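You operate a simulated robot arm through the tools that you are given. There is no shell and no other tool.

You are at the controls of a simulated robot arm. One attempt, no reset.

## Task
Bend the wire with the red grip square in the former, then lay it out on the desk top.
Fine: swing the lever up to the stop peg at 90 and back before lifting the wire out.
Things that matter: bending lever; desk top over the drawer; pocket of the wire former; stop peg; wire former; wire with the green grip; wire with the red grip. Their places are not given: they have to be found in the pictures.

The check looks at the end state, three seconds after you hand in, the way a careful person would. Anything else that was tipped, shoved, dropped, spilled or broken makes it a failure.

## Robot
A 6-joint arm with a two-finger gripper, fixed in place. Base frame: the origin is on the floor under the middle of its stand, x ahead of it, y to its left, z up; the work surface is at about z = 800. Units: mm, degrees, N and s.
It reaches about 1298 mm from its shoulder. Its first joint turns from -149.0 to 149.0 degrees. Payload 1.57 kg.
Tool frame: the origin (TCP) lies between the finger pads and is the grasp point; the fingertips stand 21 mm ahead of it; z points along the fingers, y is the line along which they close. The gripper opens to 70 mm; its body begins 50 mm behind the TCP.
Orientation is that of the tool frame in the base frame, as a unit quaternion [x, y, z, w]. With the fingers straight down and closing along the base's y, the tool's x points along the base's -x, its y along +y and its z along -z.

## Interface
- The arm moves only by the tool arm_command. Its argument "steps" is one flat list of numbers, 7 for each row, row after row: the shift along the base's x, y, z in units of 50 mm (1.0 is 50 mm), then the turn, a rotation vector about the base's x, y, z in units of 8 degrees (1.0 is 8 degrees), then the opening, from 0 (shut) to 1 (fully open). In form: [tx, ty, tz, ax, ay, az, claw, tx, ty, tz, ax, ay, az, claw, ...]. A call has 1 to 20 rows; each row shifts and turns the commanded pose from where the row before left it. A call with a number of a shift or a turn outside -1 to 1 is refused whole. A row lasts 0.2 s, in which the tool goes at most 50 mm and 8.6 degrees; a call with a longer step from one row to the next is refused whole, and so is a gripper value outside its range. Where a pose cannot be reached the arm comes as near as it can. A force on the tool above 90 N (or 10 N above the force at the start of the call, whichever is more), or a blocked arm, ends the call early, and 0.2 s more pass. The fingers move at their own pace (about 64.8 mm/s each) and stop on an object; they squeeze with about 30 N. The grip force told is the motor's: it shows also when the fingers shut on nothing. Time passes only in rows, and 0.2 s behind the last, so rows that do not move let the fingers close. The reply holds the time, the measured pose of the TCP, the force on the tool along the base axes, the opening and the grip force, in the units named above and with some noise, with the torque about the TCP (base axes, N m) and any sound that the robot's microphone picked up, and new pictures: "pictures" is both (left out), scene, wrist or none.
- Cameras (640 x 400 px; columns grow to the right, rows downward): "scene" is fixed at [399.6, -651.3, 1555.2]; the picture's right is [0.73, -0.68, 0.00], its down [-0.47, -0.50, -0.72] and it looks along [0.49, 0.53, -0.69] (base axes); focal length 344 px, centre (320, 200). "wrist" rides on the gripper at [79, 4, -81] in the tool frame; the picture's right is [-0.05, 1.00, 0.00], its down [-0.67, -0.04, -0.74] and it looks along [-0.74, -0.04, 0.67] (tool axes); focal length 256 px, centre (320, 200).
- lift_body(by): slides the trunk up (or, below 0, down) by that many mm; the arm rides with it, the base frame stays. It gives what a move gives, with no picture.
- probe_pixels(camera, pixels): for up to 12 pixels [column, row] of the newest picture of that camera ("zoom" is the newest enlarged one), the place [x, y, z] in the base frame of the surface seen there, good to about 2 mm. The clock stands still meanwhile.
- inspect(camera, box): a new picture of the part [left, top, right, bottom] of that camera's present view, enlarged. The clock stands still meanwhile.
- hand_in(): hands the job in; it is judged then, once.

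Unless the task says otherwise, let go and move clear before handing in.

The tools are called after "Emit:" by a JSON object that holds its "name" and its "arguments". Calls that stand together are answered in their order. arm_command: Moves the arm, as the interface text tells. Its arguments: {"type":"object","properties":{"steps":{"type":"array","items":{"type":"number"}},"pictures":{"type":"string","enum":["both","scene","wrist","none"]}},"required":["steps"]} The other tools are called the same way: lift_body (by) moves the trunk up or down; probe_pixels (camera, pixels) gives the place of the surface under pixels of a picture; inspect (camera, box) takes an enlarged picture of a part of a camera's view; hand_in () hands the job in.

At the start:

```text
time_s: 0.0
eef_pos: [599.8, 65.8, 1052.8]
tcp_rot: [0.0, 1.0, 0.0, -0.001]
wrist_force: [-0.3, -0.7, -0.2]
moment: [0.03, 0.0, 0.0]
opening: 70.3
grip_force: 0.0
trunk travel left (down, up): [-734.0, 236.0]
```

scene: 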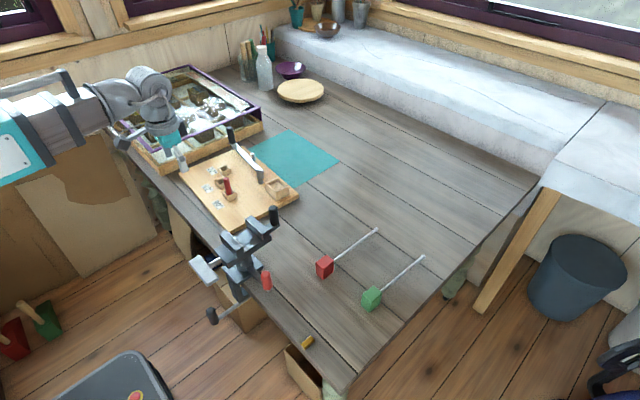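
wrist: 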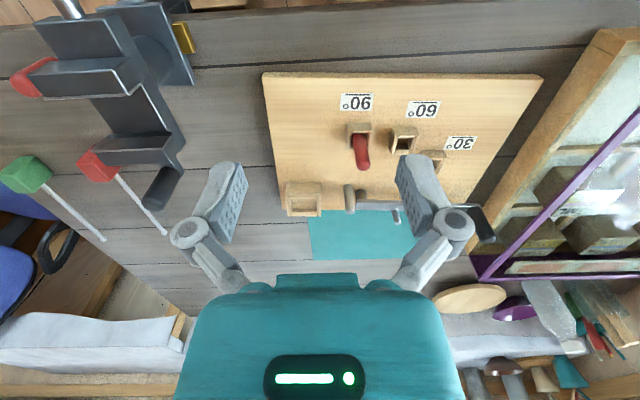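

The scene picture shows the former board around (238,188) with a red stop peg at about (227,187), the lever at about (245,155), and the red-grip and green-grip wires at (325,266) and (372,298). I'll look closer before moving.

Emit:
{"name": "inspect", "arguments": {"camera": "scene", "box": [160, 110, 320, 240]}}

Emit:
{"name": "inspect", "arguments": {"camera": "wrist", "box": [250, 60, 550, 260]}}

```text
3.08 times, centred on (240, 175) of scene
```

zoom: 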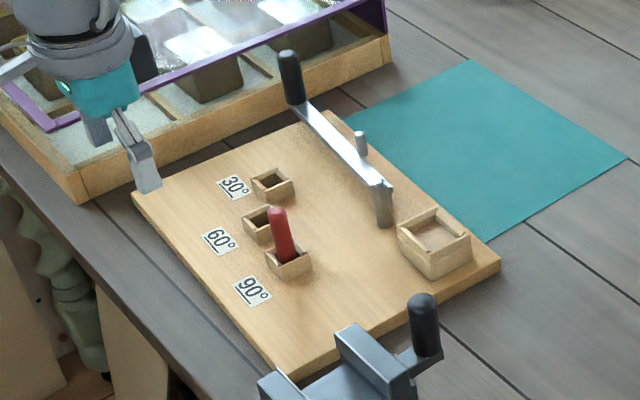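

```text
2.00 times, centred on (400, 160) of wrist
```

zoom: 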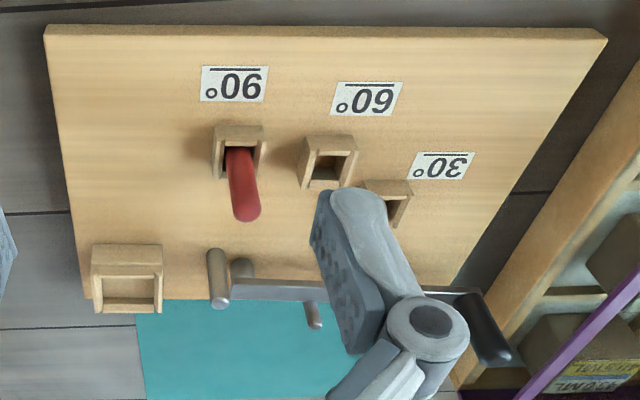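

The zoom shows the red peg already standing in the hole marked 90°, the lever running from its pivot to a black handle, and the pocket as a small wooden box at the board's edge. I'll probe the key points.

Emit:
{"name": "probe_pixels", "arguments": {"camera": "zoom", "pixels": [[245, 212], [218, 295], [210, 255], [315, 322], [240, 268], [280, 288], [490, 340], [130, 255], [130, 290], [98, 300], [158, 300], [150, 200]]}}

Emit:
{"name": "inspect", "arguments": {"camera": "scene", "box": [220, 130, 300, 210]}}

Emit:
{"name": "inspect", "arguments": {"camera": "scene", "box": [300, 215, 440, 325]}}

```text
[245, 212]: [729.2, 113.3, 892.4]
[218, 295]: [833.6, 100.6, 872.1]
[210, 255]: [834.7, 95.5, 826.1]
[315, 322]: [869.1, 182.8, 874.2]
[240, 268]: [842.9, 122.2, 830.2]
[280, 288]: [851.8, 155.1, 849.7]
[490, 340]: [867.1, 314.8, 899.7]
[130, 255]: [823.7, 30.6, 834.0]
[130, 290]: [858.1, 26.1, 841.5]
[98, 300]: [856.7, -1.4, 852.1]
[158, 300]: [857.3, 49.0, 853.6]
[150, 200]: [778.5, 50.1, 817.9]
```

```text
5.00 times, centred on (260, 170) of scene
```

zoom: 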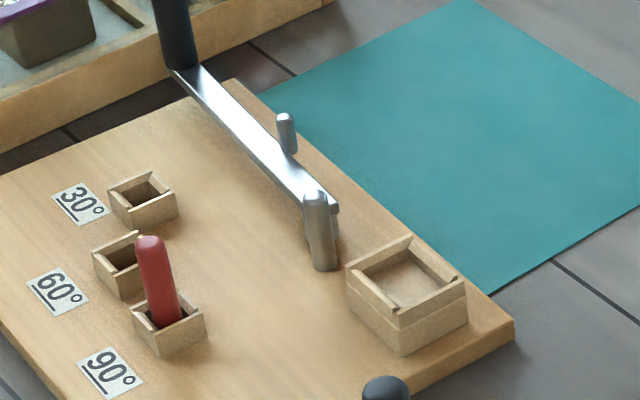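

```text
3.64 times, centred on (370, 270) of scene
```

zoom: 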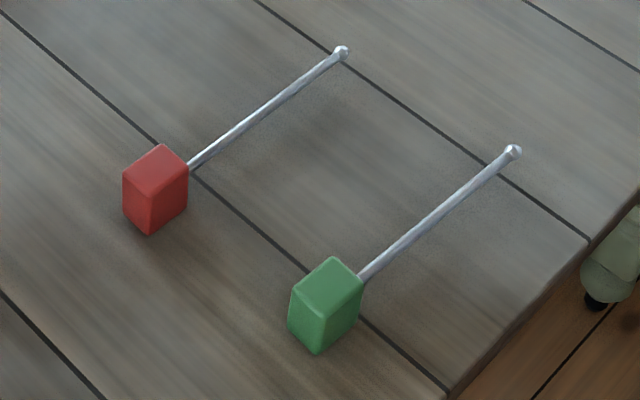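

The wires lie on the desk with a block grip and a long rod each. I'll probe the red and green wires now in this enlargement.

Emit:
{"name": "probe_pixels", "arguments": {"camera": "zoom", "pixels": [[160, 148], [126, 173], [186, 165], [150, 190], [156, 168], [148, 232], [195, 162], [265, 108], [342, 52], [332, 262], [512, 152], [325, 290]]}}

Emit:
{"name": "inspect", "arguments": {"camera": "scene", "box": [255, 165, 305, 205]}}

```text
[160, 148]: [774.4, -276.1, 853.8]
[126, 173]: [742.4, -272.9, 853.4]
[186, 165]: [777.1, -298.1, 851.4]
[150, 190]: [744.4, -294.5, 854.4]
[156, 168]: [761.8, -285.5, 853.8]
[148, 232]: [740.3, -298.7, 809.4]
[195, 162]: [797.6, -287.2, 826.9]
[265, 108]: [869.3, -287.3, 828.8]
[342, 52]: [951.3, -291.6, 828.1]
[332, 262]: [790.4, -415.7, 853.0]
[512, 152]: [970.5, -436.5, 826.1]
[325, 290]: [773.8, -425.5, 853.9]
```

```text
10.00 times, centred on (280, 185) of scene
```

zoom: 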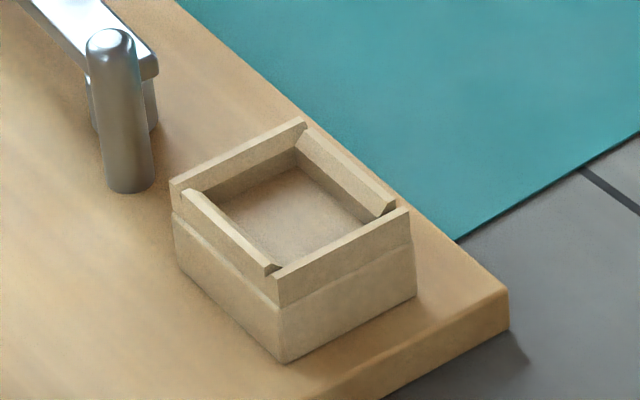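

The red grip is about 36 × 26 mm in plan with top at z≈854 and the wire runs along +x at z≈828. Now I'll probe the pocket's walls and floor in this enlargement.

Emit:
{"name": "probe_pixels", "arguments": {"camera": "zoom", "pixels": [[180, 190], [296, 128], [388, 202], [280, 276], [400, 218], [192, 202], [305, 140], [300, 200], [260, 215], [240, 290], [285, 355], [130, 185]]}}

Emit:
{"name": "probe_pixels", "arguments": {"camera": "scene", "pixels": [[300, 285], [290, 160], [420, 200], [206, 200], [243, 229], [296, 196]]}}

```text
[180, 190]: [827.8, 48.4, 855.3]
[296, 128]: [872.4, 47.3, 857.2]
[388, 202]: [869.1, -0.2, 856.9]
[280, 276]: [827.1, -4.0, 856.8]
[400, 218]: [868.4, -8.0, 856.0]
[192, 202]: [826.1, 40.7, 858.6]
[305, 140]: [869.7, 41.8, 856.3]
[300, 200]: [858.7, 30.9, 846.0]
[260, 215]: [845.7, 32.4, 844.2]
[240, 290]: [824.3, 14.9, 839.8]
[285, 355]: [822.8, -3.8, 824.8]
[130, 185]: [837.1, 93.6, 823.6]
```

```text
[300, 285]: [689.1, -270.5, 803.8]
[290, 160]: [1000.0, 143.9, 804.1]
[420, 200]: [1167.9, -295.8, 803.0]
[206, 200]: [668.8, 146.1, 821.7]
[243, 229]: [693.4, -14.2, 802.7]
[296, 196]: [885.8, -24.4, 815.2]
```

The pocket's rim is at z≈856 and its floor at z≈844, with the wall outer edges at about x 823–874, y −9–50. Next I'll check the vise and the drawer region and probe the lever more closely.

Emit:
{"name": "inspect", "arguments": {"camera": "scene", "box": [180, 200, 380, 400]}}

Emit:
{"name": "probe_pixels", "arguments": {"camera": "zoom", "pixels": [[293, 35], [295, 65], [170, 115], [270, 235], [95, 380], [200, 90], [245, 140], [395, 440], [360, 470], [200, 200], [420, 560], [480, 420]]}}

Emit:
{"name": "probe_pixels", "arguments": {"camera": "wrist", "pixels": [[370, 206], [385, 206], [465, 206], [475, 212], [490, 232], [480, 222], [396, 218], [349, 186], [358, 205], [366, 190], [362, 162], [358, 140]]}}

```text
2.00 times, centred on (280, 300) of scene
```

zoom: 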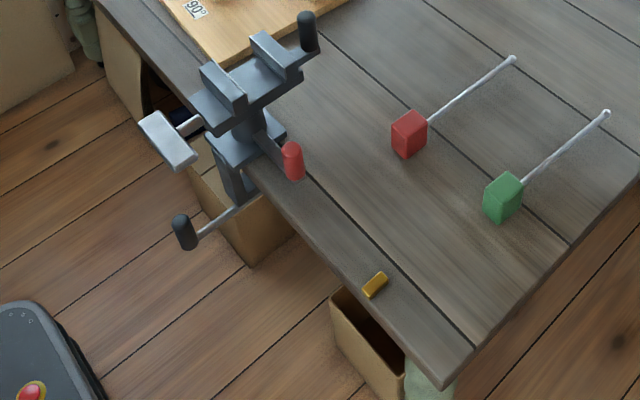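

```text
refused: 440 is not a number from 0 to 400
```

```text
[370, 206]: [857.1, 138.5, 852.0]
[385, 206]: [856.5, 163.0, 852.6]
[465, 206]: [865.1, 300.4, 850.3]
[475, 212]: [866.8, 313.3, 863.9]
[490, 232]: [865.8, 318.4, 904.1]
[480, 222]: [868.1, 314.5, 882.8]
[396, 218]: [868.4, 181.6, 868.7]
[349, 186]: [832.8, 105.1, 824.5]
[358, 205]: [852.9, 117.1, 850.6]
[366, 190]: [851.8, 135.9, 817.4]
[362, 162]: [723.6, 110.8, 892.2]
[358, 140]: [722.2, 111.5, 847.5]
```

The vise stands at the desk's front edge with a black knob near zoom (307,30); I need its height and extents to route around it. I'll probe it and the tray too.

Emit:
{"name": "probe_pixels", "arguments": {"camera": "zoom", "pixels": [[306, 14], [308, 45], [265, 38], [215, 70], [270, 90], [292, 150], [375, 283], [240, 140], [500, 130], [450, 200], [330, 60], [470, 340]]}}

Emit:
{"name": "probe_pixels", "arguments": {"camera": "scene", "pixels": [[190, 68], [262, 106], [260, 122], [262, 132], [165, 172], [231, 128], [231, 140], [245, 152], [272, 60], [300, 85], [230, 100], [287, 185]]}}

```text
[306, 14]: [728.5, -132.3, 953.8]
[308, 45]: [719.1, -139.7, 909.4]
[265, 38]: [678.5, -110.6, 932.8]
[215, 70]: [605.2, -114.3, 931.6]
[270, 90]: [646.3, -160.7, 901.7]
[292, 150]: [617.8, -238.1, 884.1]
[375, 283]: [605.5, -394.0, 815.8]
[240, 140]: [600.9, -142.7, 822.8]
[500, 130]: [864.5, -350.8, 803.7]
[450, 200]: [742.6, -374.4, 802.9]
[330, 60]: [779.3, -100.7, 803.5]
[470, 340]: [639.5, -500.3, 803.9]
```

```text
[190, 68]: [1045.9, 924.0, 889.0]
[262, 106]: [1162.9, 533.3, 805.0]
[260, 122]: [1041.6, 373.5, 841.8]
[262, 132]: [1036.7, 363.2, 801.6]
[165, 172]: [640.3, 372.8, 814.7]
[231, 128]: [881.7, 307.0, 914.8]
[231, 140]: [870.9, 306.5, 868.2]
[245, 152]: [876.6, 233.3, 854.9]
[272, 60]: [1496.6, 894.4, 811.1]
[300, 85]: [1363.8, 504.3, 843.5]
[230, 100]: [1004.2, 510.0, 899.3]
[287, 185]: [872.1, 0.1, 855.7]
```

The vise rises to z≈954 near (725,−135), so I'll travel above 1030. I'm moving sideways at the present height to line up with the red wire and look at it from the wrist camera.

Emit:
{"name": "arm_command", "arguments": {"steps": [0, -0.88, 0, 0, 0, 0, 1, 0, -0.88, 0, 0, 0, 0, 1, 0, -0.88, 0, 0, 0, 0, 1, 0, -0.88, 0, 0, 0, 0, 1, 0, -0.88, 0, 0, 0, 0, 1, 0, -0.88, 0, 0, 0, 0, 1, 0, -0.88, 0, 0, 0, 0, 1, 0, -0.88, 0, 0, 0, 0, 1], "pictures": "both"}}

```text
time_s: 1.8
eef_pos: [599.5, -289.1, 1052.4]
tcp_rot: [0.0, 1.0, 0.0, 0.0]
wrist_force: [0.8, -0.3, -0.1]
moment: [0.0, 0.03, -0.04]
opening: 70.3
grip_force: 0.0
trunk travel left (down, up): [-734.0, 236.0]
```

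scene: 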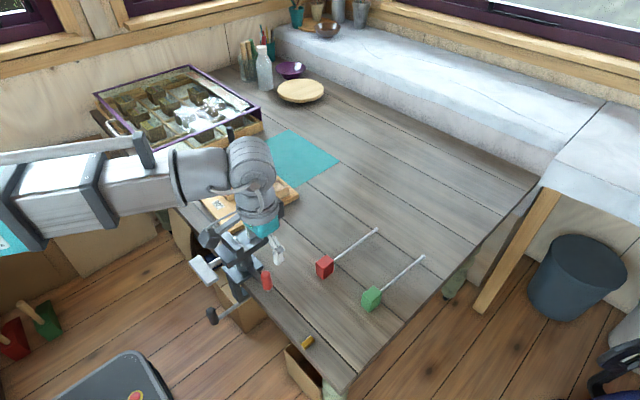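
wrist: 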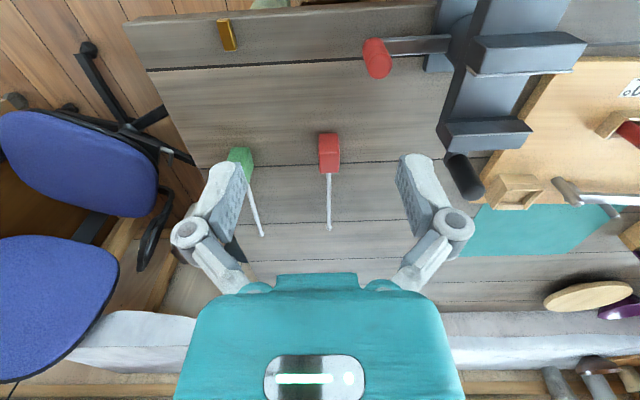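

The wrist picture shows the red grip at (329,152) with its wire running to (328,228), and the green one clear to the left. I'll enlarge and probe the red wire exactly.

Emit:
{"name": "inspect", "arguments": {"camera": "wrist", "box": [288, 125, 372, 240]}}

```text
3.48 times, centred on (330, 182) of wrist
```

zoom: 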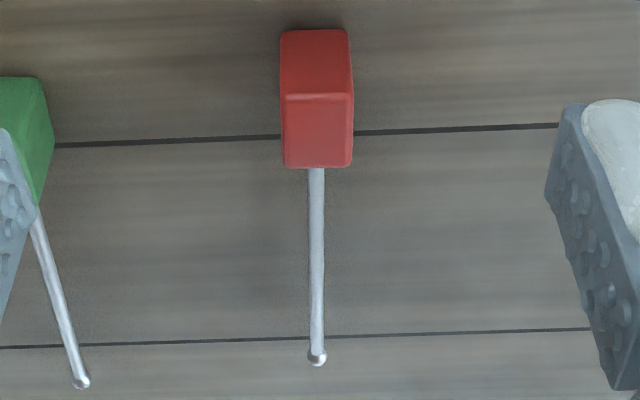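

Emit:
{"name": "probe_pixels", "arguments": {"camera": "zoom", "pixels": [[284, 90], [349, 90], [283, 36], [346, 36], [285, 102], [352, 102], [286, 162], [350, 162], [317, 180], [316, 260], [317, 350], [318, 130]]}}

Emit:
{"name": "probe_pixels", "arguments": {"camera": "zoom", "pixels": [[300, 95], [335, 95], [300, 33], [332, 33], [318, 159], [318, 105], [309, 220], [323, 220], [316, 220], [318, 165], [318, 60], [420, 200]]}}

```text
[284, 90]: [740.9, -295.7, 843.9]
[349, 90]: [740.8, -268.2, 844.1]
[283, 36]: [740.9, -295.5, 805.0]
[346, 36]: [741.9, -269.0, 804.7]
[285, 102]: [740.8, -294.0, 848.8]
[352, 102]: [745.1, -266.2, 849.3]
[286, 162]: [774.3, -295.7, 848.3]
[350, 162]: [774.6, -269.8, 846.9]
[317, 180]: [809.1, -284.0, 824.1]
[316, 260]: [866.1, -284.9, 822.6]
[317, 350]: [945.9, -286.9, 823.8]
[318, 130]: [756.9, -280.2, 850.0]
```

```text
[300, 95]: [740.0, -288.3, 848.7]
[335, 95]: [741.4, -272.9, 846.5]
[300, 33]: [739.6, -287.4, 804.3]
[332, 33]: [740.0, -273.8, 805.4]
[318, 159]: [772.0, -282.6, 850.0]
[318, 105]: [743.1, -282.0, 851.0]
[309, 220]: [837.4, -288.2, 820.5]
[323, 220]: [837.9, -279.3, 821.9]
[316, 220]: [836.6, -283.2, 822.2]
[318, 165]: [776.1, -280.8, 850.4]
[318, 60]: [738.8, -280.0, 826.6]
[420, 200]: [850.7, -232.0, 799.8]
```

The red grip measures about x 739–777, y −296…−268, top z≈850, with the wire straight along +x. I'll move above it and come part way down, fingers open along y.

Emit:
{"name": "arm_command", "arguments": {"steps": [0.79, 0.01, 0, 0, 0, 0, 1, 0.79, 0.01, 0, 0, 0, 0, 1, 0.79, 0.01, 0, 0, 0, 0, 1, 0.8, 0.01, 0, 0, 0, 0, 1, 0, 0, -0.8, 0, 0, 0, 1, 0, 0, -0.8, 0, 0, 0, 1, 0, 0, -0.8, 0, 0, 0, 1, 0, 0, 0, 0, 0, 0, 1], "pictures": "both"}}

```text
time_s: 3.6
eef_pos: [757.7, -284.5, 1053.1]
tcp_rot: [-0.001, 1.0, 0.0, -0.001]
wrist_force: [-0.2, 0.3, -0.1]
moment: [0.0, 0.01, 0.0]
opening: 70.0
grip_force: 0.1
out of reach, approached as far as the arm can: row 5, 6, 7
trunk travel left (down, up): [-734.0, 236.0]
```

scene: 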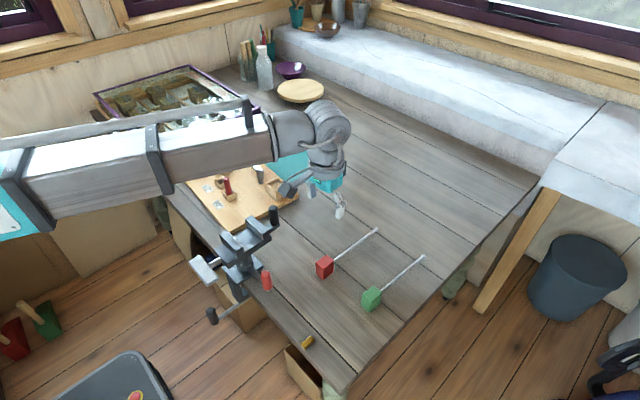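
wrist: 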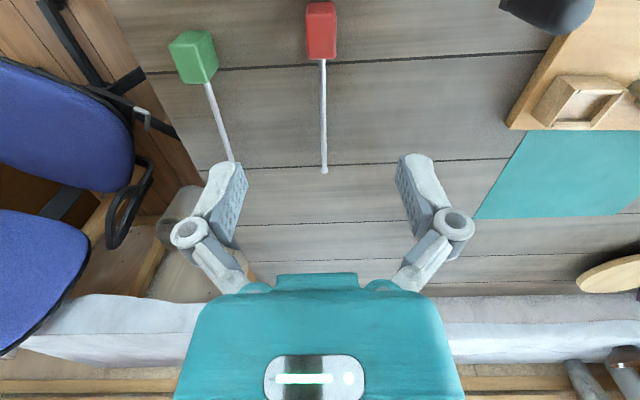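

The arm could not come down (rows 5–7 out of reach), staying at z≈1053, so I need to lower the trunk. I'll lower it by 100 mm and read the pose.

Emit:
{"name": "lift_body", "arguments": {"by": -100}}

```text
time_s: 4.9
eef_pos: [759.2, -284.8, 952.5]
tcp_rot: [0.0, 1.0, 0.0, 0.0]
wrist_force: [0.4, 0.8, -1.0]
moment: [-0.01, 0.0, 0.0]
opening: 69.7
grip_force: 0.1
trunk travel left (down, up): [-634.0, 336.0]
```

The tool rode down to z≈952.5. A still row will show whether the commanded pose is unchanged before I go lower.

Emit:
{"name": "arm_command", "arguments": {"steps": [0, 0, 0, 0, 0, 0, 1], "pictures": "both"}}

```text
time_s: 5.3
eef_pos: [759.2, -285.1, 951.7]
tcp_rot: [0.0, 1.0, -0.001, 0.0]
wrist_force: [0.1, -0.1, 0.3]
moment: [-0.01, 0.03, -0.01]
opening: 70.0
grip_force: 0.0
trunk travel left (down, up): [-634.0, 336.0]
```

scene: 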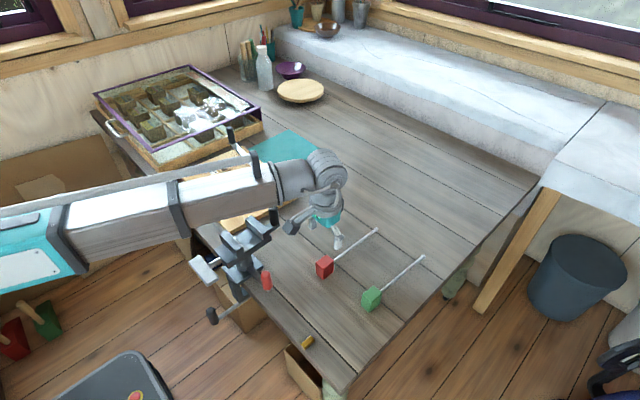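
wrist: 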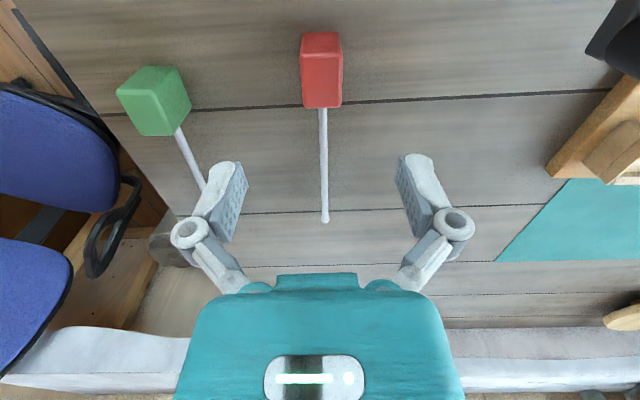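

Commanded pose now follows the measured one. Before lowering more I'll check the forearm's and wrist's height over the vise by probing the arm surface.

Emit:
{"name": "probe_pixels", "arguments": {"camera": "scene", "pixels": [[230, 205], [230, 215], [185, 212], [185, 222], [268, 202], [295, 195], [327, 185], [330, 200], [130, 232], [300, 222], [338, 240], [324, 215]]}}

Emit:
{"name": "inspect", "arguments": {"camera": "scene", "box": [180, 140, 380, 290]}}

```text
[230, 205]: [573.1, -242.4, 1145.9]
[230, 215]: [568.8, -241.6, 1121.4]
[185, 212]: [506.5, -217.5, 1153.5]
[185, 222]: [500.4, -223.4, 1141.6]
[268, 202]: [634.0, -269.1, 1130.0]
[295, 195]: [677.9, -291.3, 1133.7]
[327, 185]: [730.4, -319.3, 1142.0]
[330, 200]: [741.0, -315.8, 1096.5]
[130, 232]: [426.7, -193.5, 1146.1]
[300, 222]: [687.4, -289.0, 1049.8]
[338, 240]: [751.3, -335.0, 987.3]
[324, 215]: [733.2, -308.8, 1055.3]
```

```text
2.67 times, centred on (280, 215) of scene
```

zoom: 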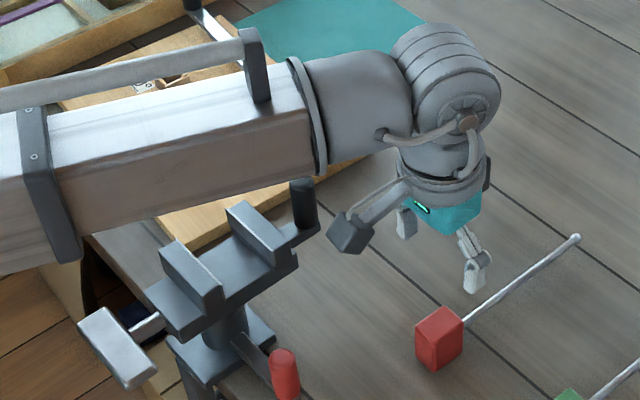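

The forearm's underside is near z≈1110 and passes beside the vise knob, so another 110 mm down leaves clear room. TCP (759,−285) is over the grip; I'll lower so the TCP is at about z=842.

Emit:
{"name": "lift_body", "arguments": {"by": -70}}

Emit:
{"name": "arm_command", "arguments": {"steps": [0, 0, 0, 0, 0, 0, 1], "pictures": "both"}}

```text
time_s: 6.4
eef_pos: [757.6, -284.9, 881.9]
tcp_rot: [0.0, 1.0, 0.0, 0.0]
wrist_force: [0.2, 0.5, 0.5]
moment: [-0.01, -0.01, 0.04]
opening: 70.1
grip_force: 0.1
trunk travel left (down, up): [-564.0, 406.0]
```

```text
time_s: 6.8
eef_pos: [759.1, -284.3, 883.0]
tcp_rot: [0.001, 1.0, -0.001, 0.0]
wrist_force: [-0.5, 0.2, -0.7]
moment: [0.02, -0.03, -0.01]
opening: 70.2
grip_force: 0.0
trunk travel left (down, up): [-564.0, 406.0]
```

scene: 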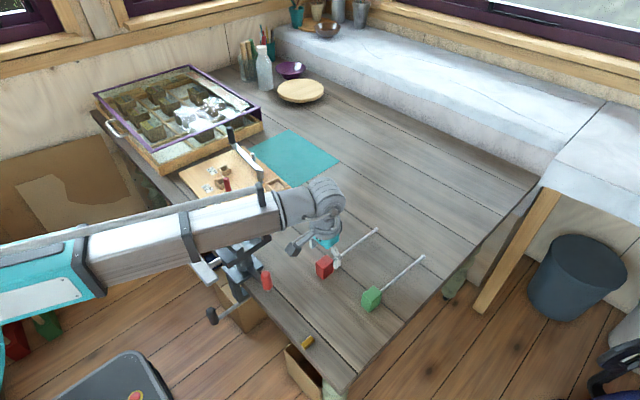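
wrist: 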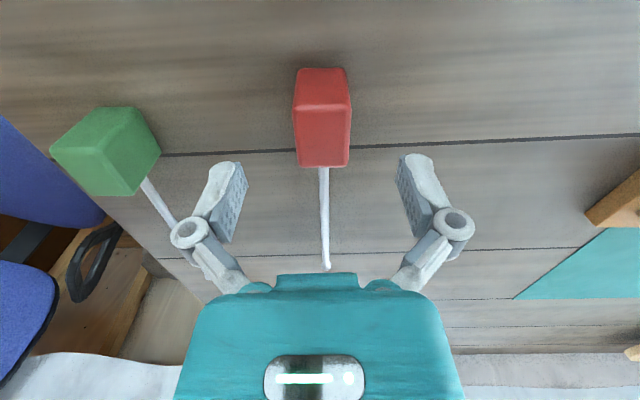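

The red grip at (323,117) is centred between the open fingers (about columns 240 and 403). I'll lower 41 mm more to TCP z≈842.

Emit:
{"name": "lift_body", "arguments": {"by": -41}}

Emit:
{"name": "arm_command", "arguments": {"steps": [0, 0, 0, 0, 0, 0, 1], "pictures": "both"}}

```text
time_s: 7.7
eef_pos: [758.5, -283.5, 842.5]
tcp_rot: [0.001, 1.0, 0.0, 0.0]
wrist_force: [-0.5, 1.0, 0.2]
moment: [0.0, -0.01, -0.01]
opening: 69.9
grip_force: 0.1
trunk travel left (down, up): [-523.0, 447.0]
```

```text
time_s: 8.1
eef_pos: [758.0, -284.3, 841.7]
tcp_rot: [0.0, 1.0, 0.001, 0.0]
wrist_force: [-0.7, 0.0, 0.7]
moment: [0.03, 0.01, 0.0]
opening: 70.3
grip_force: 0.0
trunk travel left (down, up): [-523.0, 447.0]
```

scene: 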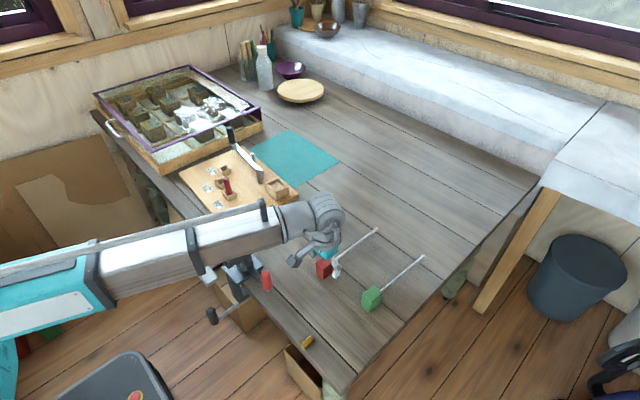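
wrist: 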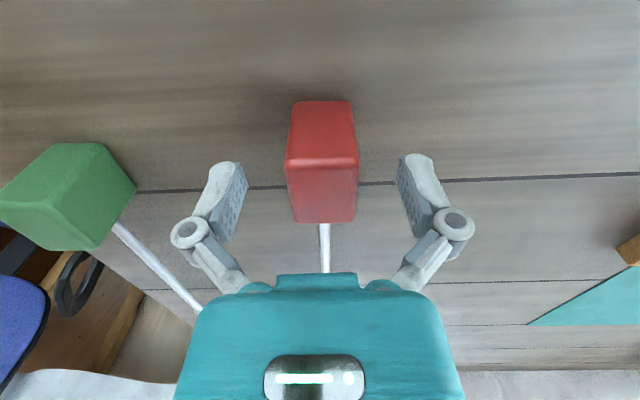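

The fingers straddle the red grip at height 842. Closing now.

Emit:
{"name": "arm_command", "arguments": {"steps": [0, 0, 0, 0, 0, 0, 0.5, 0, 0, 0, 0, 0, 0, 0.3, 0, 0, 0, 0, 0, 0, 0.1, 0, 0, 0, 0, 0, 0, 0.1, 0, 0, 0, 0, 0, 0, 0.1, 0, 0, 0, 0, 0, 0, 0.1], "pictures": "both"}}

```text
time_s: 9.4
eef_pos: [759.4, -284.9, 841.9]
tcp_rot: [0.0, 1.0, 0.001, 0.0]
wrist_force: [0.0, 1.5, 0.3]
moment: [0.04, -0.02, 0.05]
opening: 29.5
grip_force: 29.8
trunk travel left (down, up): [-523.0, 447.0]
```

scene: 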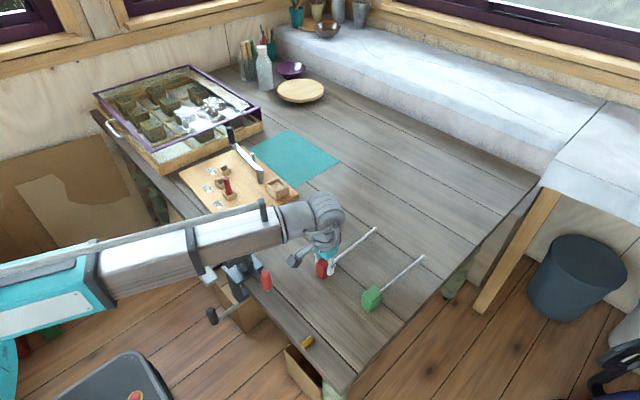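
wrist: 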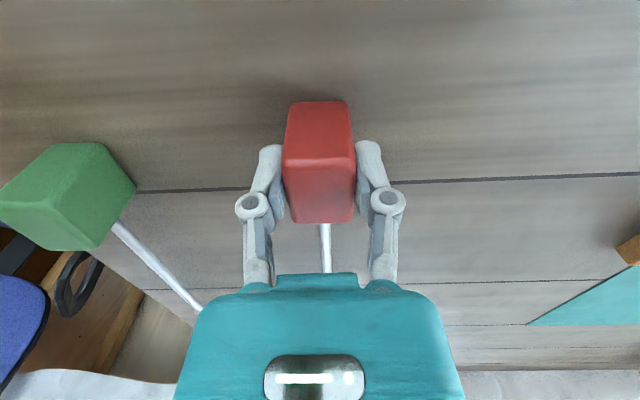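

The grip is held at 29.5 mm with about 30 N. I'll probe the held block with both cameras to get its offset from the TCP.

Emit:
{"name": "inspect", "arguments": {"camera": "wrist", "box": [240, 90, 400, 240]}}

Emit:
{"name": "probe_pixels", "arguments": {"camera": "zoom", "pixels": [[320, 60], [320, 100], [320, 165], [320, 185], [320, 200], [320, 240], [320, 270], [320, 325], [250, 195], [385, 195], [332, 345], [250, 80]]}}

Emit:
{"name": "inspect", "arguments": {"camera": "scene", "box": [280, 210, 400, 300]}}

```text
2.67 times, centred on (320, 165) of wrist
```

zoom: 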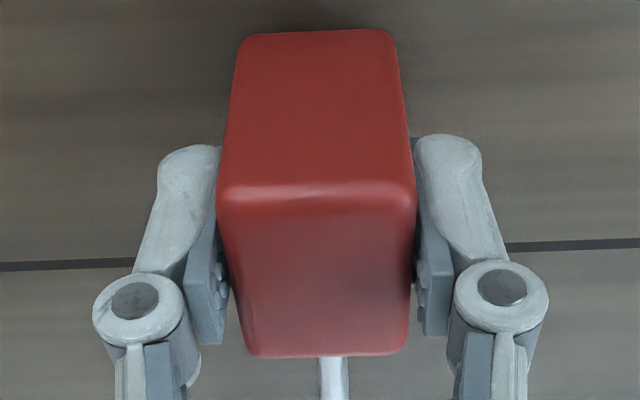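

```text
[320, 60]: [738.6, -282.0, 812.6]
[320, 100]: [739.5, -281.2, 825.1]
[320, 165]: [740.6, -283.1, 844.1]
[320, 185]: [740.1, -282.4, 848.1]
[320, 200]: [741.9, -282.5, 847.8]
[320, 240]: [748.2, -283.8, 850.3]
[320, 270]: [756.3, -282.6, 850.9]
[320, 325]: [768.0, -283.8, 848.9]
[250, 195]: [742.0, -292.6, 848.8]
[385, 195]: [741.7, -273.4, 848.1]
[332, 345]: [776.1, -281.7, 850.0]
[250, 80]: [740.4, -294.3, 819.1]
```

```text
4.44 times, centred on (340, 255) of scene
```

zoom: 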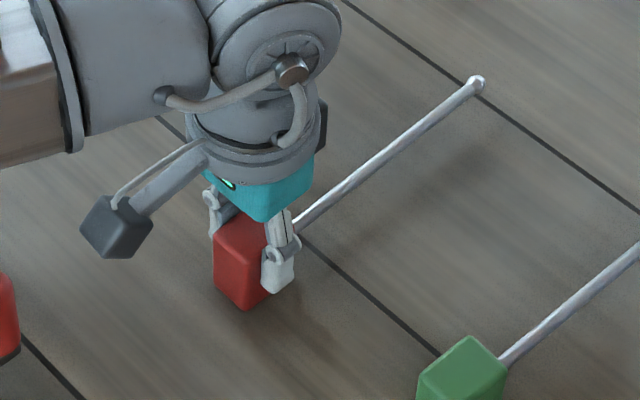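

The wrist probes put the block at x 739–777, centred on the TCP within about 1 mm, so I'm confident in the wrist camera (the scene camera reads about 3 mm high). I'll raise the trunk to lift the wire well above the vise.

Emit:
{"name": "lift_body", "arguments": {"by": 60}}

Emit:
{"name": "arm_command", "arguments": {"steps": [0, 0, 0, 0, 0, 0, 0.1], "pictures": "both"}}

```text
time_s: 10.4
eef_pos: [759.0, -284.7, 902.4]
tcp_rot: [0.0, 1.0, 0.0, 0.0]
wrist_force: [0.9, 0.0, -2.2]
moment: [-0.02, 0.06, -0.01]
opening: 29.4
grip_force: 30.1
trunk travel left (down, up): [-583.0, 387.0]
```

```text
time_s: 10.8
eef_pos: [759.1, -286.0, 901.6]
tcp_rot: [0.0, 1.0, 0.0, 0.0]
wrist_force: [0.3, 0.3, -0.6]
moment: [0.02, 0.04, 0.0]
opening: 29.4
grip_force: 29.9
trunk travel left (down, up): [-583.0, 387.0]
```

scene: 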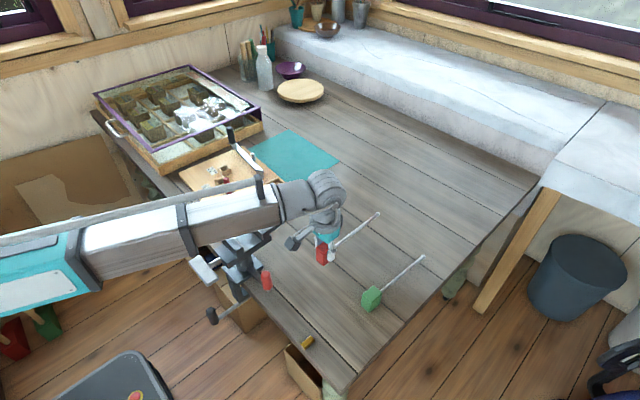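
wrist: 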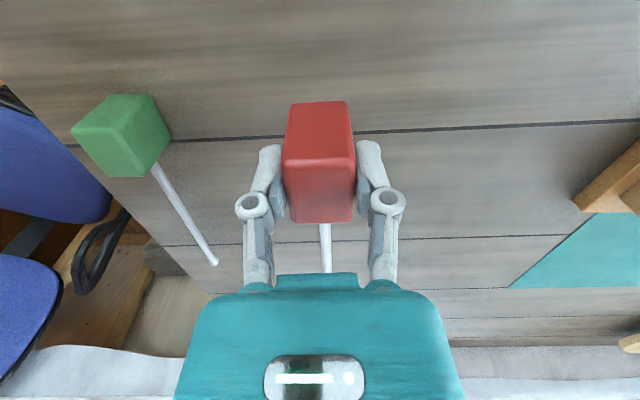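

The wire is off the desk and steady in the grip. I'll lift another 135 mm, then swing over to the pocket while turning +90° about z.

Emit:
{"name": "lift_body", "arguments": {"by": 135}}

Emit:
{"name": "arm_command", "arguments": {"steps": [0.148, 0.4, 0, 0, 0, 0.9375, 0.1, 0.148, 0.4, 0, 0, 0, 0.9375, 0.1, 0.148, 0.4, 0, 0, 0, 0.9375, 0.1, 0.148, 0.4, 0, 0, 0, 0.9375, 0.1, 0.148, 0.4, 0, 0, 0, 0.9375, 0.1, 0.148, 0.4, 0, 0, 0, 0.9375, 0.1], "pictures": "both"}}

```text
time_s: 12.5
eef_pos: [760.4, -283.7, 1037.3]
tcp_rot: [0.001, 1.0, 0.0, 0.0]
wrist_force: [0.3, 0.5, -1.9]
moment: [0.01, 0.08, 0.03]
opening: 29.1
grip_force: 30.1
trunk travel left (down, up): [-718.0, 252.0]
```

```text
time_s: 13.9
eef_pos: [804.3, -164.1, 1037.4]
tcp_rot: [-0.383, 0.924, 0.0, -0.001]
wrist_force: [0.2, 0.9, -1.4]
moment: [-0.05, 0.03, 0.01]
opening: 29.5
grip_force: 29.9
trunk travel left (down, up): [-718.0, 252.0]
```

scene: 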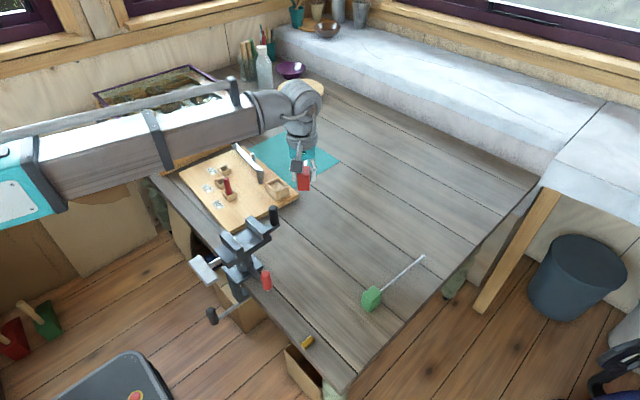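
wrist: 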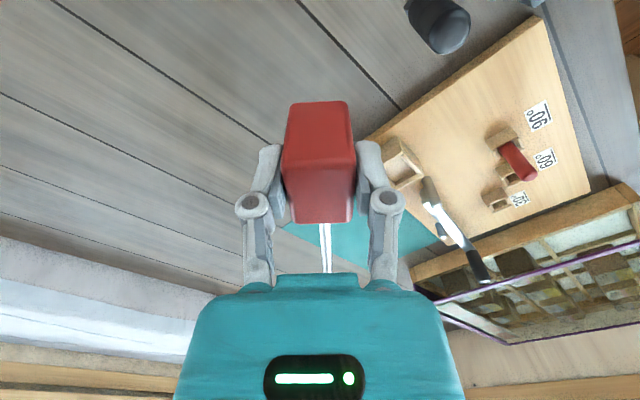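

Rotation is half done and the wire is held. I'll finish the +90° turn while staying short of the pocket so the wrist camera can see it beside the block.

Emit:
{"name": "arm_command", "arguments": {"steps": [-0.05, 0.2, 0, 0, 0, 0.9375, 0.1, -0.05, 0.2, 0, 0, 0, 0.9375, 0.1, -0.05, 0.2, 0, 0, 0, 0.9375, 0.1, -0.05, 0.2, 0, 0, 0, 0.9375, 0.1, -0.05, 0.2, 0, 0, 0, 0.9375, 0.1, -0.05, 0.2, 0, 0, 0, 0.9375, 0.1], "pictures": "both"}}

```text
time_s: 15.3
eef_pos: [788.0, -103.8, 1036.4]
tcp_rot: [0.708, -0.706, 0.0, 0.0]
wrist_force: [0.4, 0.4, -1.2]
moment: [-0.03, -0.03, -0.01]
opening: 29.6
grip_force: 30.0
trunk travel left (down, up): [-718.0, 252.0]
```

scene: 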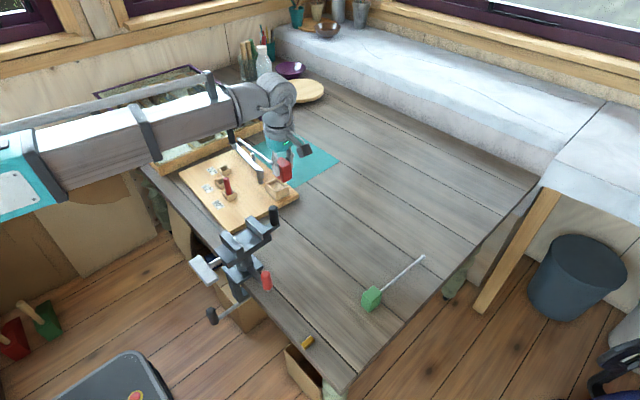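
wrist: 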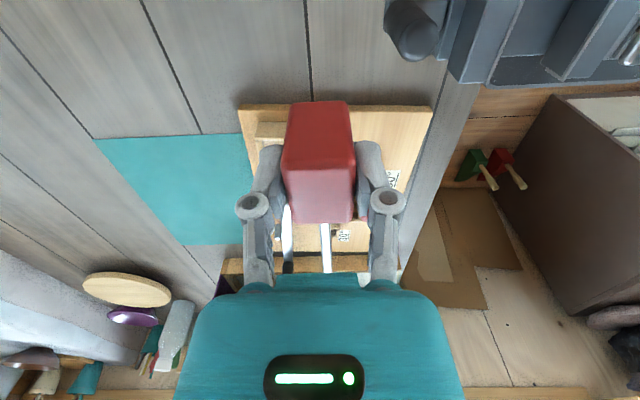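

The pocket at about (270,130) is partly hidden behind the held block. I'll shift +140 mm in x so it shows to the right of the gripper.

Emit:
{"name": "arm_command", "arguments": {"steps": [0.7, 0, 0, 0, 0, 0, 0.1, 0.7, 0, 0, 0, 0, 0, 0.1, 0.7, 0, 0, 0, 0, 0, 0.1, 0.7, 0, 0, 0, 0, 0, 0.1], "pictures": "wrist"}}

```text
time_s: 16.3
eef_pos: [929.4, -103.5, 1036.5]
tcp_rot: [-0.707, 0.707, 0.0, 0.0]
wrist_force: [0.4, 0.6, -1.2]
moment: [-0.04, -0.03, 0.03]
opening: 29.7
grip_force: 29.5
trunk travel left (down, up): [-718.0, 252.0]
```

wrist: 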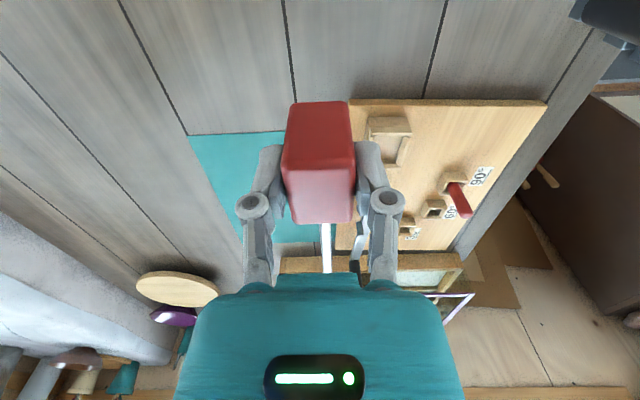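

The pocket is now visible at (389,140). I'll enlarge it and probe its rim and floor.

Emit:
{"name": "inspect", "arguments": {"camera": "wrist", "box": [345, 95, 435, 180]}}

```text
4.71 times, centred on (390, 138) of wrist
```

zoom: 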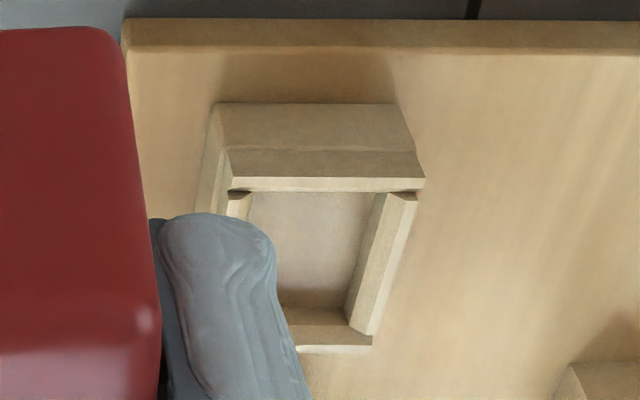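

Emit:
{"name": "probe_pixels", "arguments": {"camera": "zoom", "pixels": [[320, 180], [320, 190], [410, 196], [392, 198], [374, 198], [376, 325], [352, 318], [320, 350], [320, 335], [320, 230], [238, 205], [252, 203]]}}

Emit:
{"name": "probe_pixels", "arguments": {"camera": "zoom", "pixels": [[232, 185], [418, 185], [228, 150], [412, 150], [310, 312], [345, 300], [230, 205], [320, 196], [372, 346], [320, 150], [320, 105], [500, 200]]}}

```text
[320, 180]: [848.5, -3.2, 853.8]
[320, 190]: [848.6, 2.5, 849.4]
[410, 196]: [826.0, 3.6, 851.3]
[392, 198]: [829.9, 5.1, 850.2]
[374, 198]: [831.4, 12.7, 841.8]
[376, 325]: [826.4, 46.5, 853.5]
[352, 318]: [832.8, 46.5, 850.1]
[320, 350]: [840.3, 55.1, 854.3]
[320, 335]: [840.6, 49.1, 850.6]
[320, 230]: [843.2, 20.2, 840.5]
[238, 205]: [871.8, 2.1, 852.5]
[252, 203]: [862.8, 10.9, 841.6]
```

```text
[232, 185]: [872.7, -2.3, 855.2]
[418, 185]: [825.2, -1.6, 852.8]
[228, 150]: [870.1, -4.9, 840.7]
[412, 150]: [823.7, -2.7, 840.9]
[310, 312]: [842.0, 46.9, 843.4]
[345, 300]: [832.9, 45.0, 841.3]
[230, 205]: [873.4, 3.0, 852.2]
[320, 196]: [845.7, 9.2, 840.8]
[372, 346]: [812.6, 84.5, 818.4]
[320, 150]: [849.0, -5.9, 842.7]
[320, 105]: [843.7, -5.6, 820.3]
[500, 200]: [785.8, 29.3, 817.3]
```

From the wrist probes the pocket's walls run x≈824–874 and y≈−5–55, so its centre is about (849,25), floor z≈841, rim z≈853. I'll go over it, staying high, then check alignment with post and lever pin.

Emit:
{"name": "arm_command", "arguments": {"steps": [-0.4, 0.6435, 0, 0, 0, 0, 0.1, -0.4, 0.6435, 0, 0, 0, 0, 0.1, -0.4, 0.6435, 0, 0, 0, 0, 0.1, -0.4, 0.6435, 0, 0, 0, 0, 0.1, 0, 0, 0, 0, 0, 0, 0.1], "pictures": "both"}}

Emit:
{"name": "inspect", "arguments": {"camera": "scene", "box": [220, 110, 320, 200]}}

```text
time_s: 17.5
eef_pos: [848.7, 24.7, 1036.3]
tcp_rot: [0.708, -0.707, 0.001, 0.0]
wrist_force: [-0.2, -1.4, -2.1]
moment: [-0.05, -0.03, -0.01]
opening: 29.6
grip_force: 30.8
trunk travel left (down, up): [-718.0, 252.0]
```

scene: 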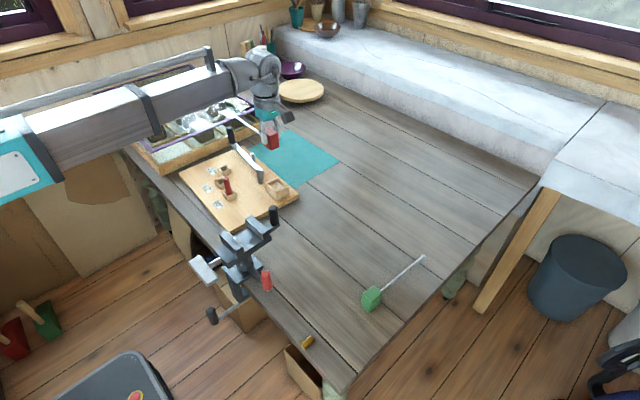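
wrist: 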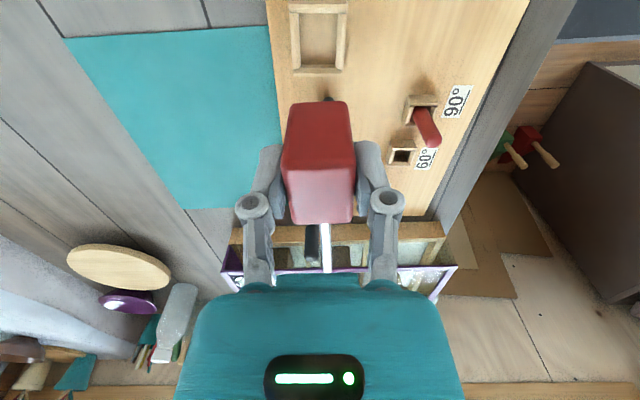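

```text
4.44 times, centred on (270, 155) of scene
```

zoom: 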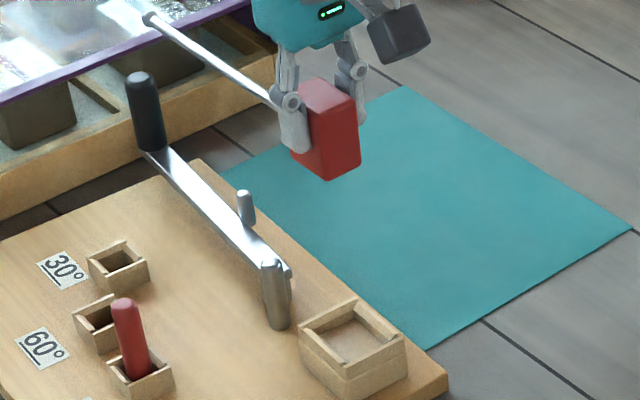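

The wrist view shows the pocket at (319,37) right above the block's column (block edges 283–356), a good alignment. I'll enlarge and probe it for a second fix, and the post and pin with the scene camera.

Emit:
{"name": "probe_pixels", "arguments": {"camera": "zoom", "pixels": [[268, 262], [272, 290], [275, 320], [262, 290], [284, 290], [243, 195], [240, 210], [252, 210], [290, 265], [290, 300], [140, 80], [150, 140]]}}

Emit:
{"name": "inspect", "arguments": {"camera": "wrist", "box": [260, 0, 400, 100]}}

```text
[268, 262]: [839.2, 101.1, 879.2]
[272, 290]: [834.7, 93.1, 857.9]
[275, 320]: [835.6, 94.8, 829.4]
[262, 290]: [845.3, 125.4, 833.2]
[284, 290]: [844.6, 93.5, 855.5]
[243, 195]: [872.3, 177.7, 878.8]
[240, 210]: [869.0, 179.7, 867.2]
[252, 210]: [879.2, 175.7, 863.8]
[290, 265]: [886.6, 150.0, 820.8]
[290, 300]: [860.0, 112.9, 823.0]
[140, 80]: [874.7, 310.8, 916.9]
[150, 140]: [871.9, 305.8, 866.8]
```

```text
4.00 times, centred on (330, 50) of wrist
```

zoom: 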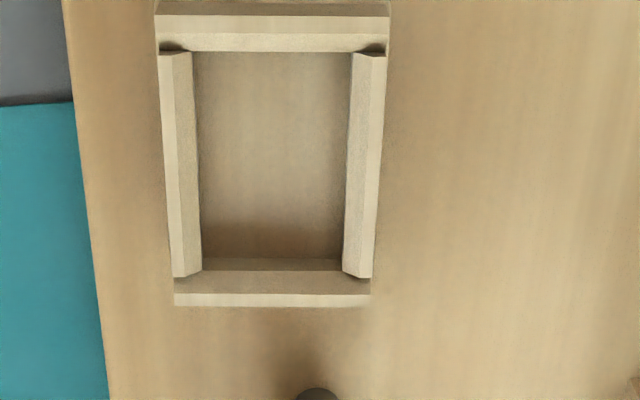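

Emit:
{"name": "probe_pixels", "arguments": {"camera": "zoom", "pixels": [[163, 160], [174, 160], [184, 160], [196, 160], [348, 160], [358, 160], [370, 160], [380, 160], [270, 20], [270, 47], [270, 60], [270, 160]]}}

Emit:
{"name": "probe_pixels", "arguments": {"camera": "zoom", "pixels": [[270, 255], [270, 264], [270, 273], [270, 290], [270, 303], [316, 392], [270, 36], [200, 250], [340, 250], [200, 70], [345, 70], [450, 200]]}}

```text
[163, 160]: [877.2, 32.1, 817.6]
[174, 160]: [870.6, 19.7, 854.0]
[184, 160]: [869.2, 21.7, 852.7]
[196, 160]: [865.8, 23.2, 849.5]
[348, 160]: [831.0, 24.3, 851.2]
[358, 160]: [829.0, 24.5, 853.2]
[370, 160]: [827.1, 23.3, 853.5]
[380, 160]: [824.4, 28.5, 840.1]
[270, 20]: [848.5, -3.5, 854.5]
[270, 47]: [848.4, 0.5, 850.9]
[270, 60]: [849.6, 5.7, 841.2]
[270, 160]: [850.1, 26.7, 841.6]
```

```text
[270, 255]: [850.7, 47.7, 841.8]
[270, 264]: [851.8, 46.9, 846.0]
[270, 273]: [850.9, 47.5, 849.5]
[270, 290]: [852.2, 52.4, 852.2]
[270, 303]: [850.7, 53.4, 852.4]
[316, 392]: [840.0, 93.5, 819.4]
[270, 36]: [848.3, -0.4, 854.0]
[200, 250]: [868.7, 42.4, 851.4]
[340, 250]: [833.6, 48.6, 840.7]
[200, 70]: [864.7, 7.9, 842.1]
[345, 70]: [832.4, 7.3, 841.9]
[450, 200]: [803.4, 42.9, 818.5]
```

The pocket's inner floor spans x≈832.5–865 and y≈2.5–47, centre about (848.7,24.7). I'll probe the held block in this same view to compare it against the pocket with the same bias.

Emit:
{"name": "inspect", "arguments": {"camera": "wrist", "box": [240, 90, 400, 240]}}

Emit:
{"name": "probe_pixels", "arguments": {"camera": "zoom", "pixels": [[222, 195], [411, 195], [240, 60], [392, 60], [224, 215], [410, 215], [250, 345], [402, 345], [320, 100], [320, 185], [320, 345], [333, 370]]}}

```text
2.67 times, centred on (320, 165) of wrist
```

zoom: 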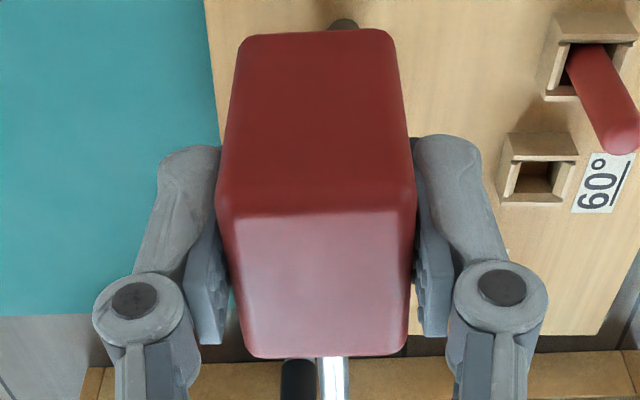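

```text
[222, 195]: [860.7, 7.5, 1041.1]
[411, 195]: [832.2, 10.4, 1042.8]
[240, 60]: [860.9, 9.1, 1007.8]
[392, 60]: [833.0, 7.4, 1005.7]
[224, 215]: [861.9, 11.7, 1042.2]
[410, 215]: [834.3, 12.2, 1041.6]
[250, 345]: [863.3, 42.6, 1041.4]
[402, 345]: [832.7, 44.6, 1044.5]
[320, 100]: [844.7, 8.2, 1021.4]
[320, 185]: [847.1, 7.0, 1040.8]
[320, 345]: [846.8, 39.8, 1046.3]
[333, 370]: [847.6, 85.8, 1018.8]
```

The held block reads about 1.4 mm toward −x of the TCP and unchanged in the fingers. I'll lower so its underside is about 10 mm above the rim, then check from both cameras.

Emit:
{"name": "lift_body", "arguments": {"by": -120}}

Emit:
{"name": "arm_command", "arguments": {"steps": [0, 0, 0, 0, 0, 0, 0.1], "pictures": "both"}}

Emit:
{"name": "inspect", "arguments": {"camera": "scene", "box": [235, 120, 315, 210]}}

```text
time_s: 19.0
eef_pos: [848.2, 24.4, 917.1]
tcp_rot: [-0.707, 0.707, 0.0, 0.0]
wrist_force: [1.0, -0.4, -1.2]
moment: [0.0, 0.02, 0.0]
opening: 29.5
grip_force: 29.7
trunk travel left (down, up): [-598.0, 372.0]
```

```text
time_s: 19.4
eef_pos: [847.2, 23.0, 916.1]
tcp_rot: [-0.707, 0.707, 0.0, -0.001]
wrist_force: [0.1, -0.4, -1.2]
moment: [-0.04, -0.01, 0.0]
opening: 29.5
grip_force: 29.8
trunk travel left (down, up): [-598.0, 372.0]
```

scene: 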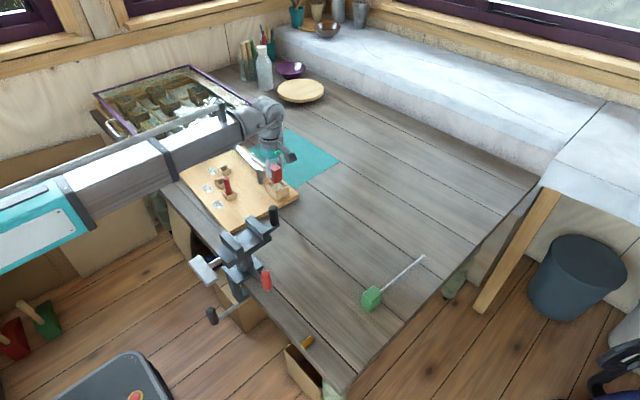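
wrist: 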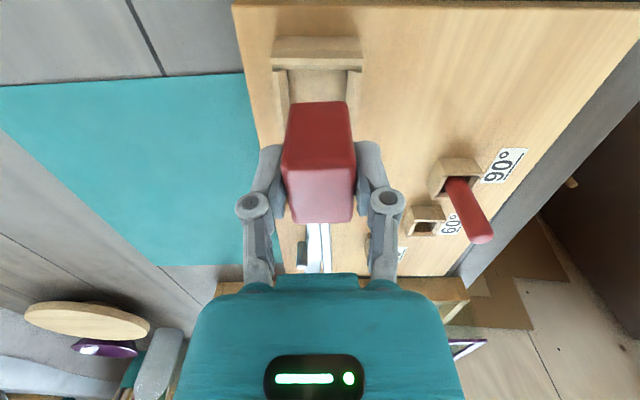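

```text
4.44 times, centred on (275, 165) of scene
```

zoom: 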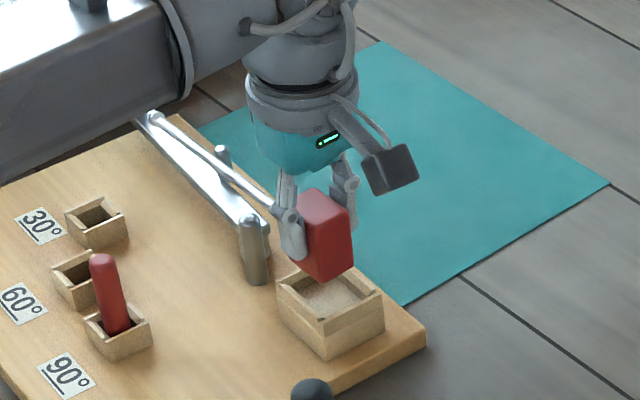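

In the enlargement the block's lower corner (329,281) hovers over the pocket with rim corners at (322,330), (279,282), (382,293). I'll probe both together.

Emit:
{"name": "probe_pixels", "arguments": {"camera": "zoom", "pixels": [[326, 270], [332, 270], [350, 255], [350, 225], [327, 240], [335, 240], [320, 326], [281, 284], [380, 293], [322, 318], [372, 292], [305, 255]]}}

Emit:
{"name": "inspect", "arguments": {"camera": "wrist", "box": [240, 20, 400, 120]}}

```text
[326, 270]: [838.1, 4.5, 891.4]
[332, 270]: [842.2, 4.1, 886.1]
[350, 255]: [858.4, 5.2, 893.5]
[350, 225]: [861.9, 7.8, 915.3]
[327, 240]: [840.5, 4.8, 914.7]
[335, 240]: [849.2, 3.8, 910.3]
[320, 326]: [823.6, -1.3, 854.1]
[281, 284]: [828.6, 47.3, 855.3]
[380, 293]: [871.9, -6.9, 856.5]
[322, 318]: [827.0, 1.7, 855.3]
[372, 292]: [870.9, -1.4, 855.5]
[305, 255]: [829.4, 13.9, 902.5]
```

```text
4.00 times, centred on (320, 70) of wrist
```

zoom: 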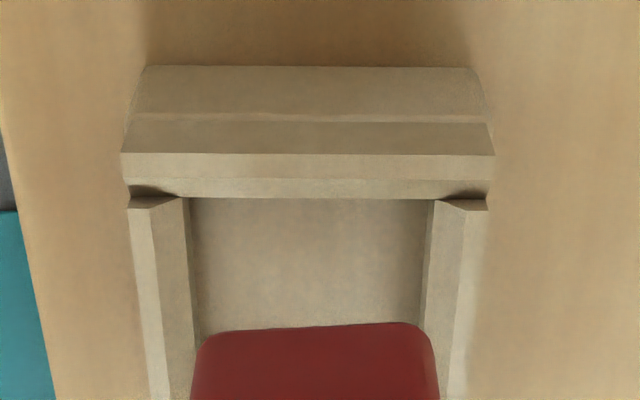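

Working out the projection, the pocket's centre sits at x≈848.8 and the block at about 847.9, with y centred within 1 mm; clearances are about 2.5 mm each side. I'll shift +0.8 mm in x and +0.5 mm in y and test whether the arm itself can go down 5 mm.

Emit:
{"name": "arm_command", "arguments": {"steps": [0.016, 0.01, 0, 0, 0, 0, 0.1, 0, 0, -0.1, 0, 0, 0, 0.1, 0, 0, 0, 0, 0, 0, 0.1], "pictures": "none"}}

```text
time_s: 20.2
eef_pos: [849.2, 24.5, 916.5]
tcp_rot: [0.707, -0.707, 0.0, 0.0]
wrist_force: [-0.5, -0.1, -2.2]
moment: [-0.02, 0.0, -0.01]
opening: 29.4
grip_force: 30.1
out of reach, approached as far as the arm can: row 2
trunk travel left (down, up): [-598.0, 372.0]
```

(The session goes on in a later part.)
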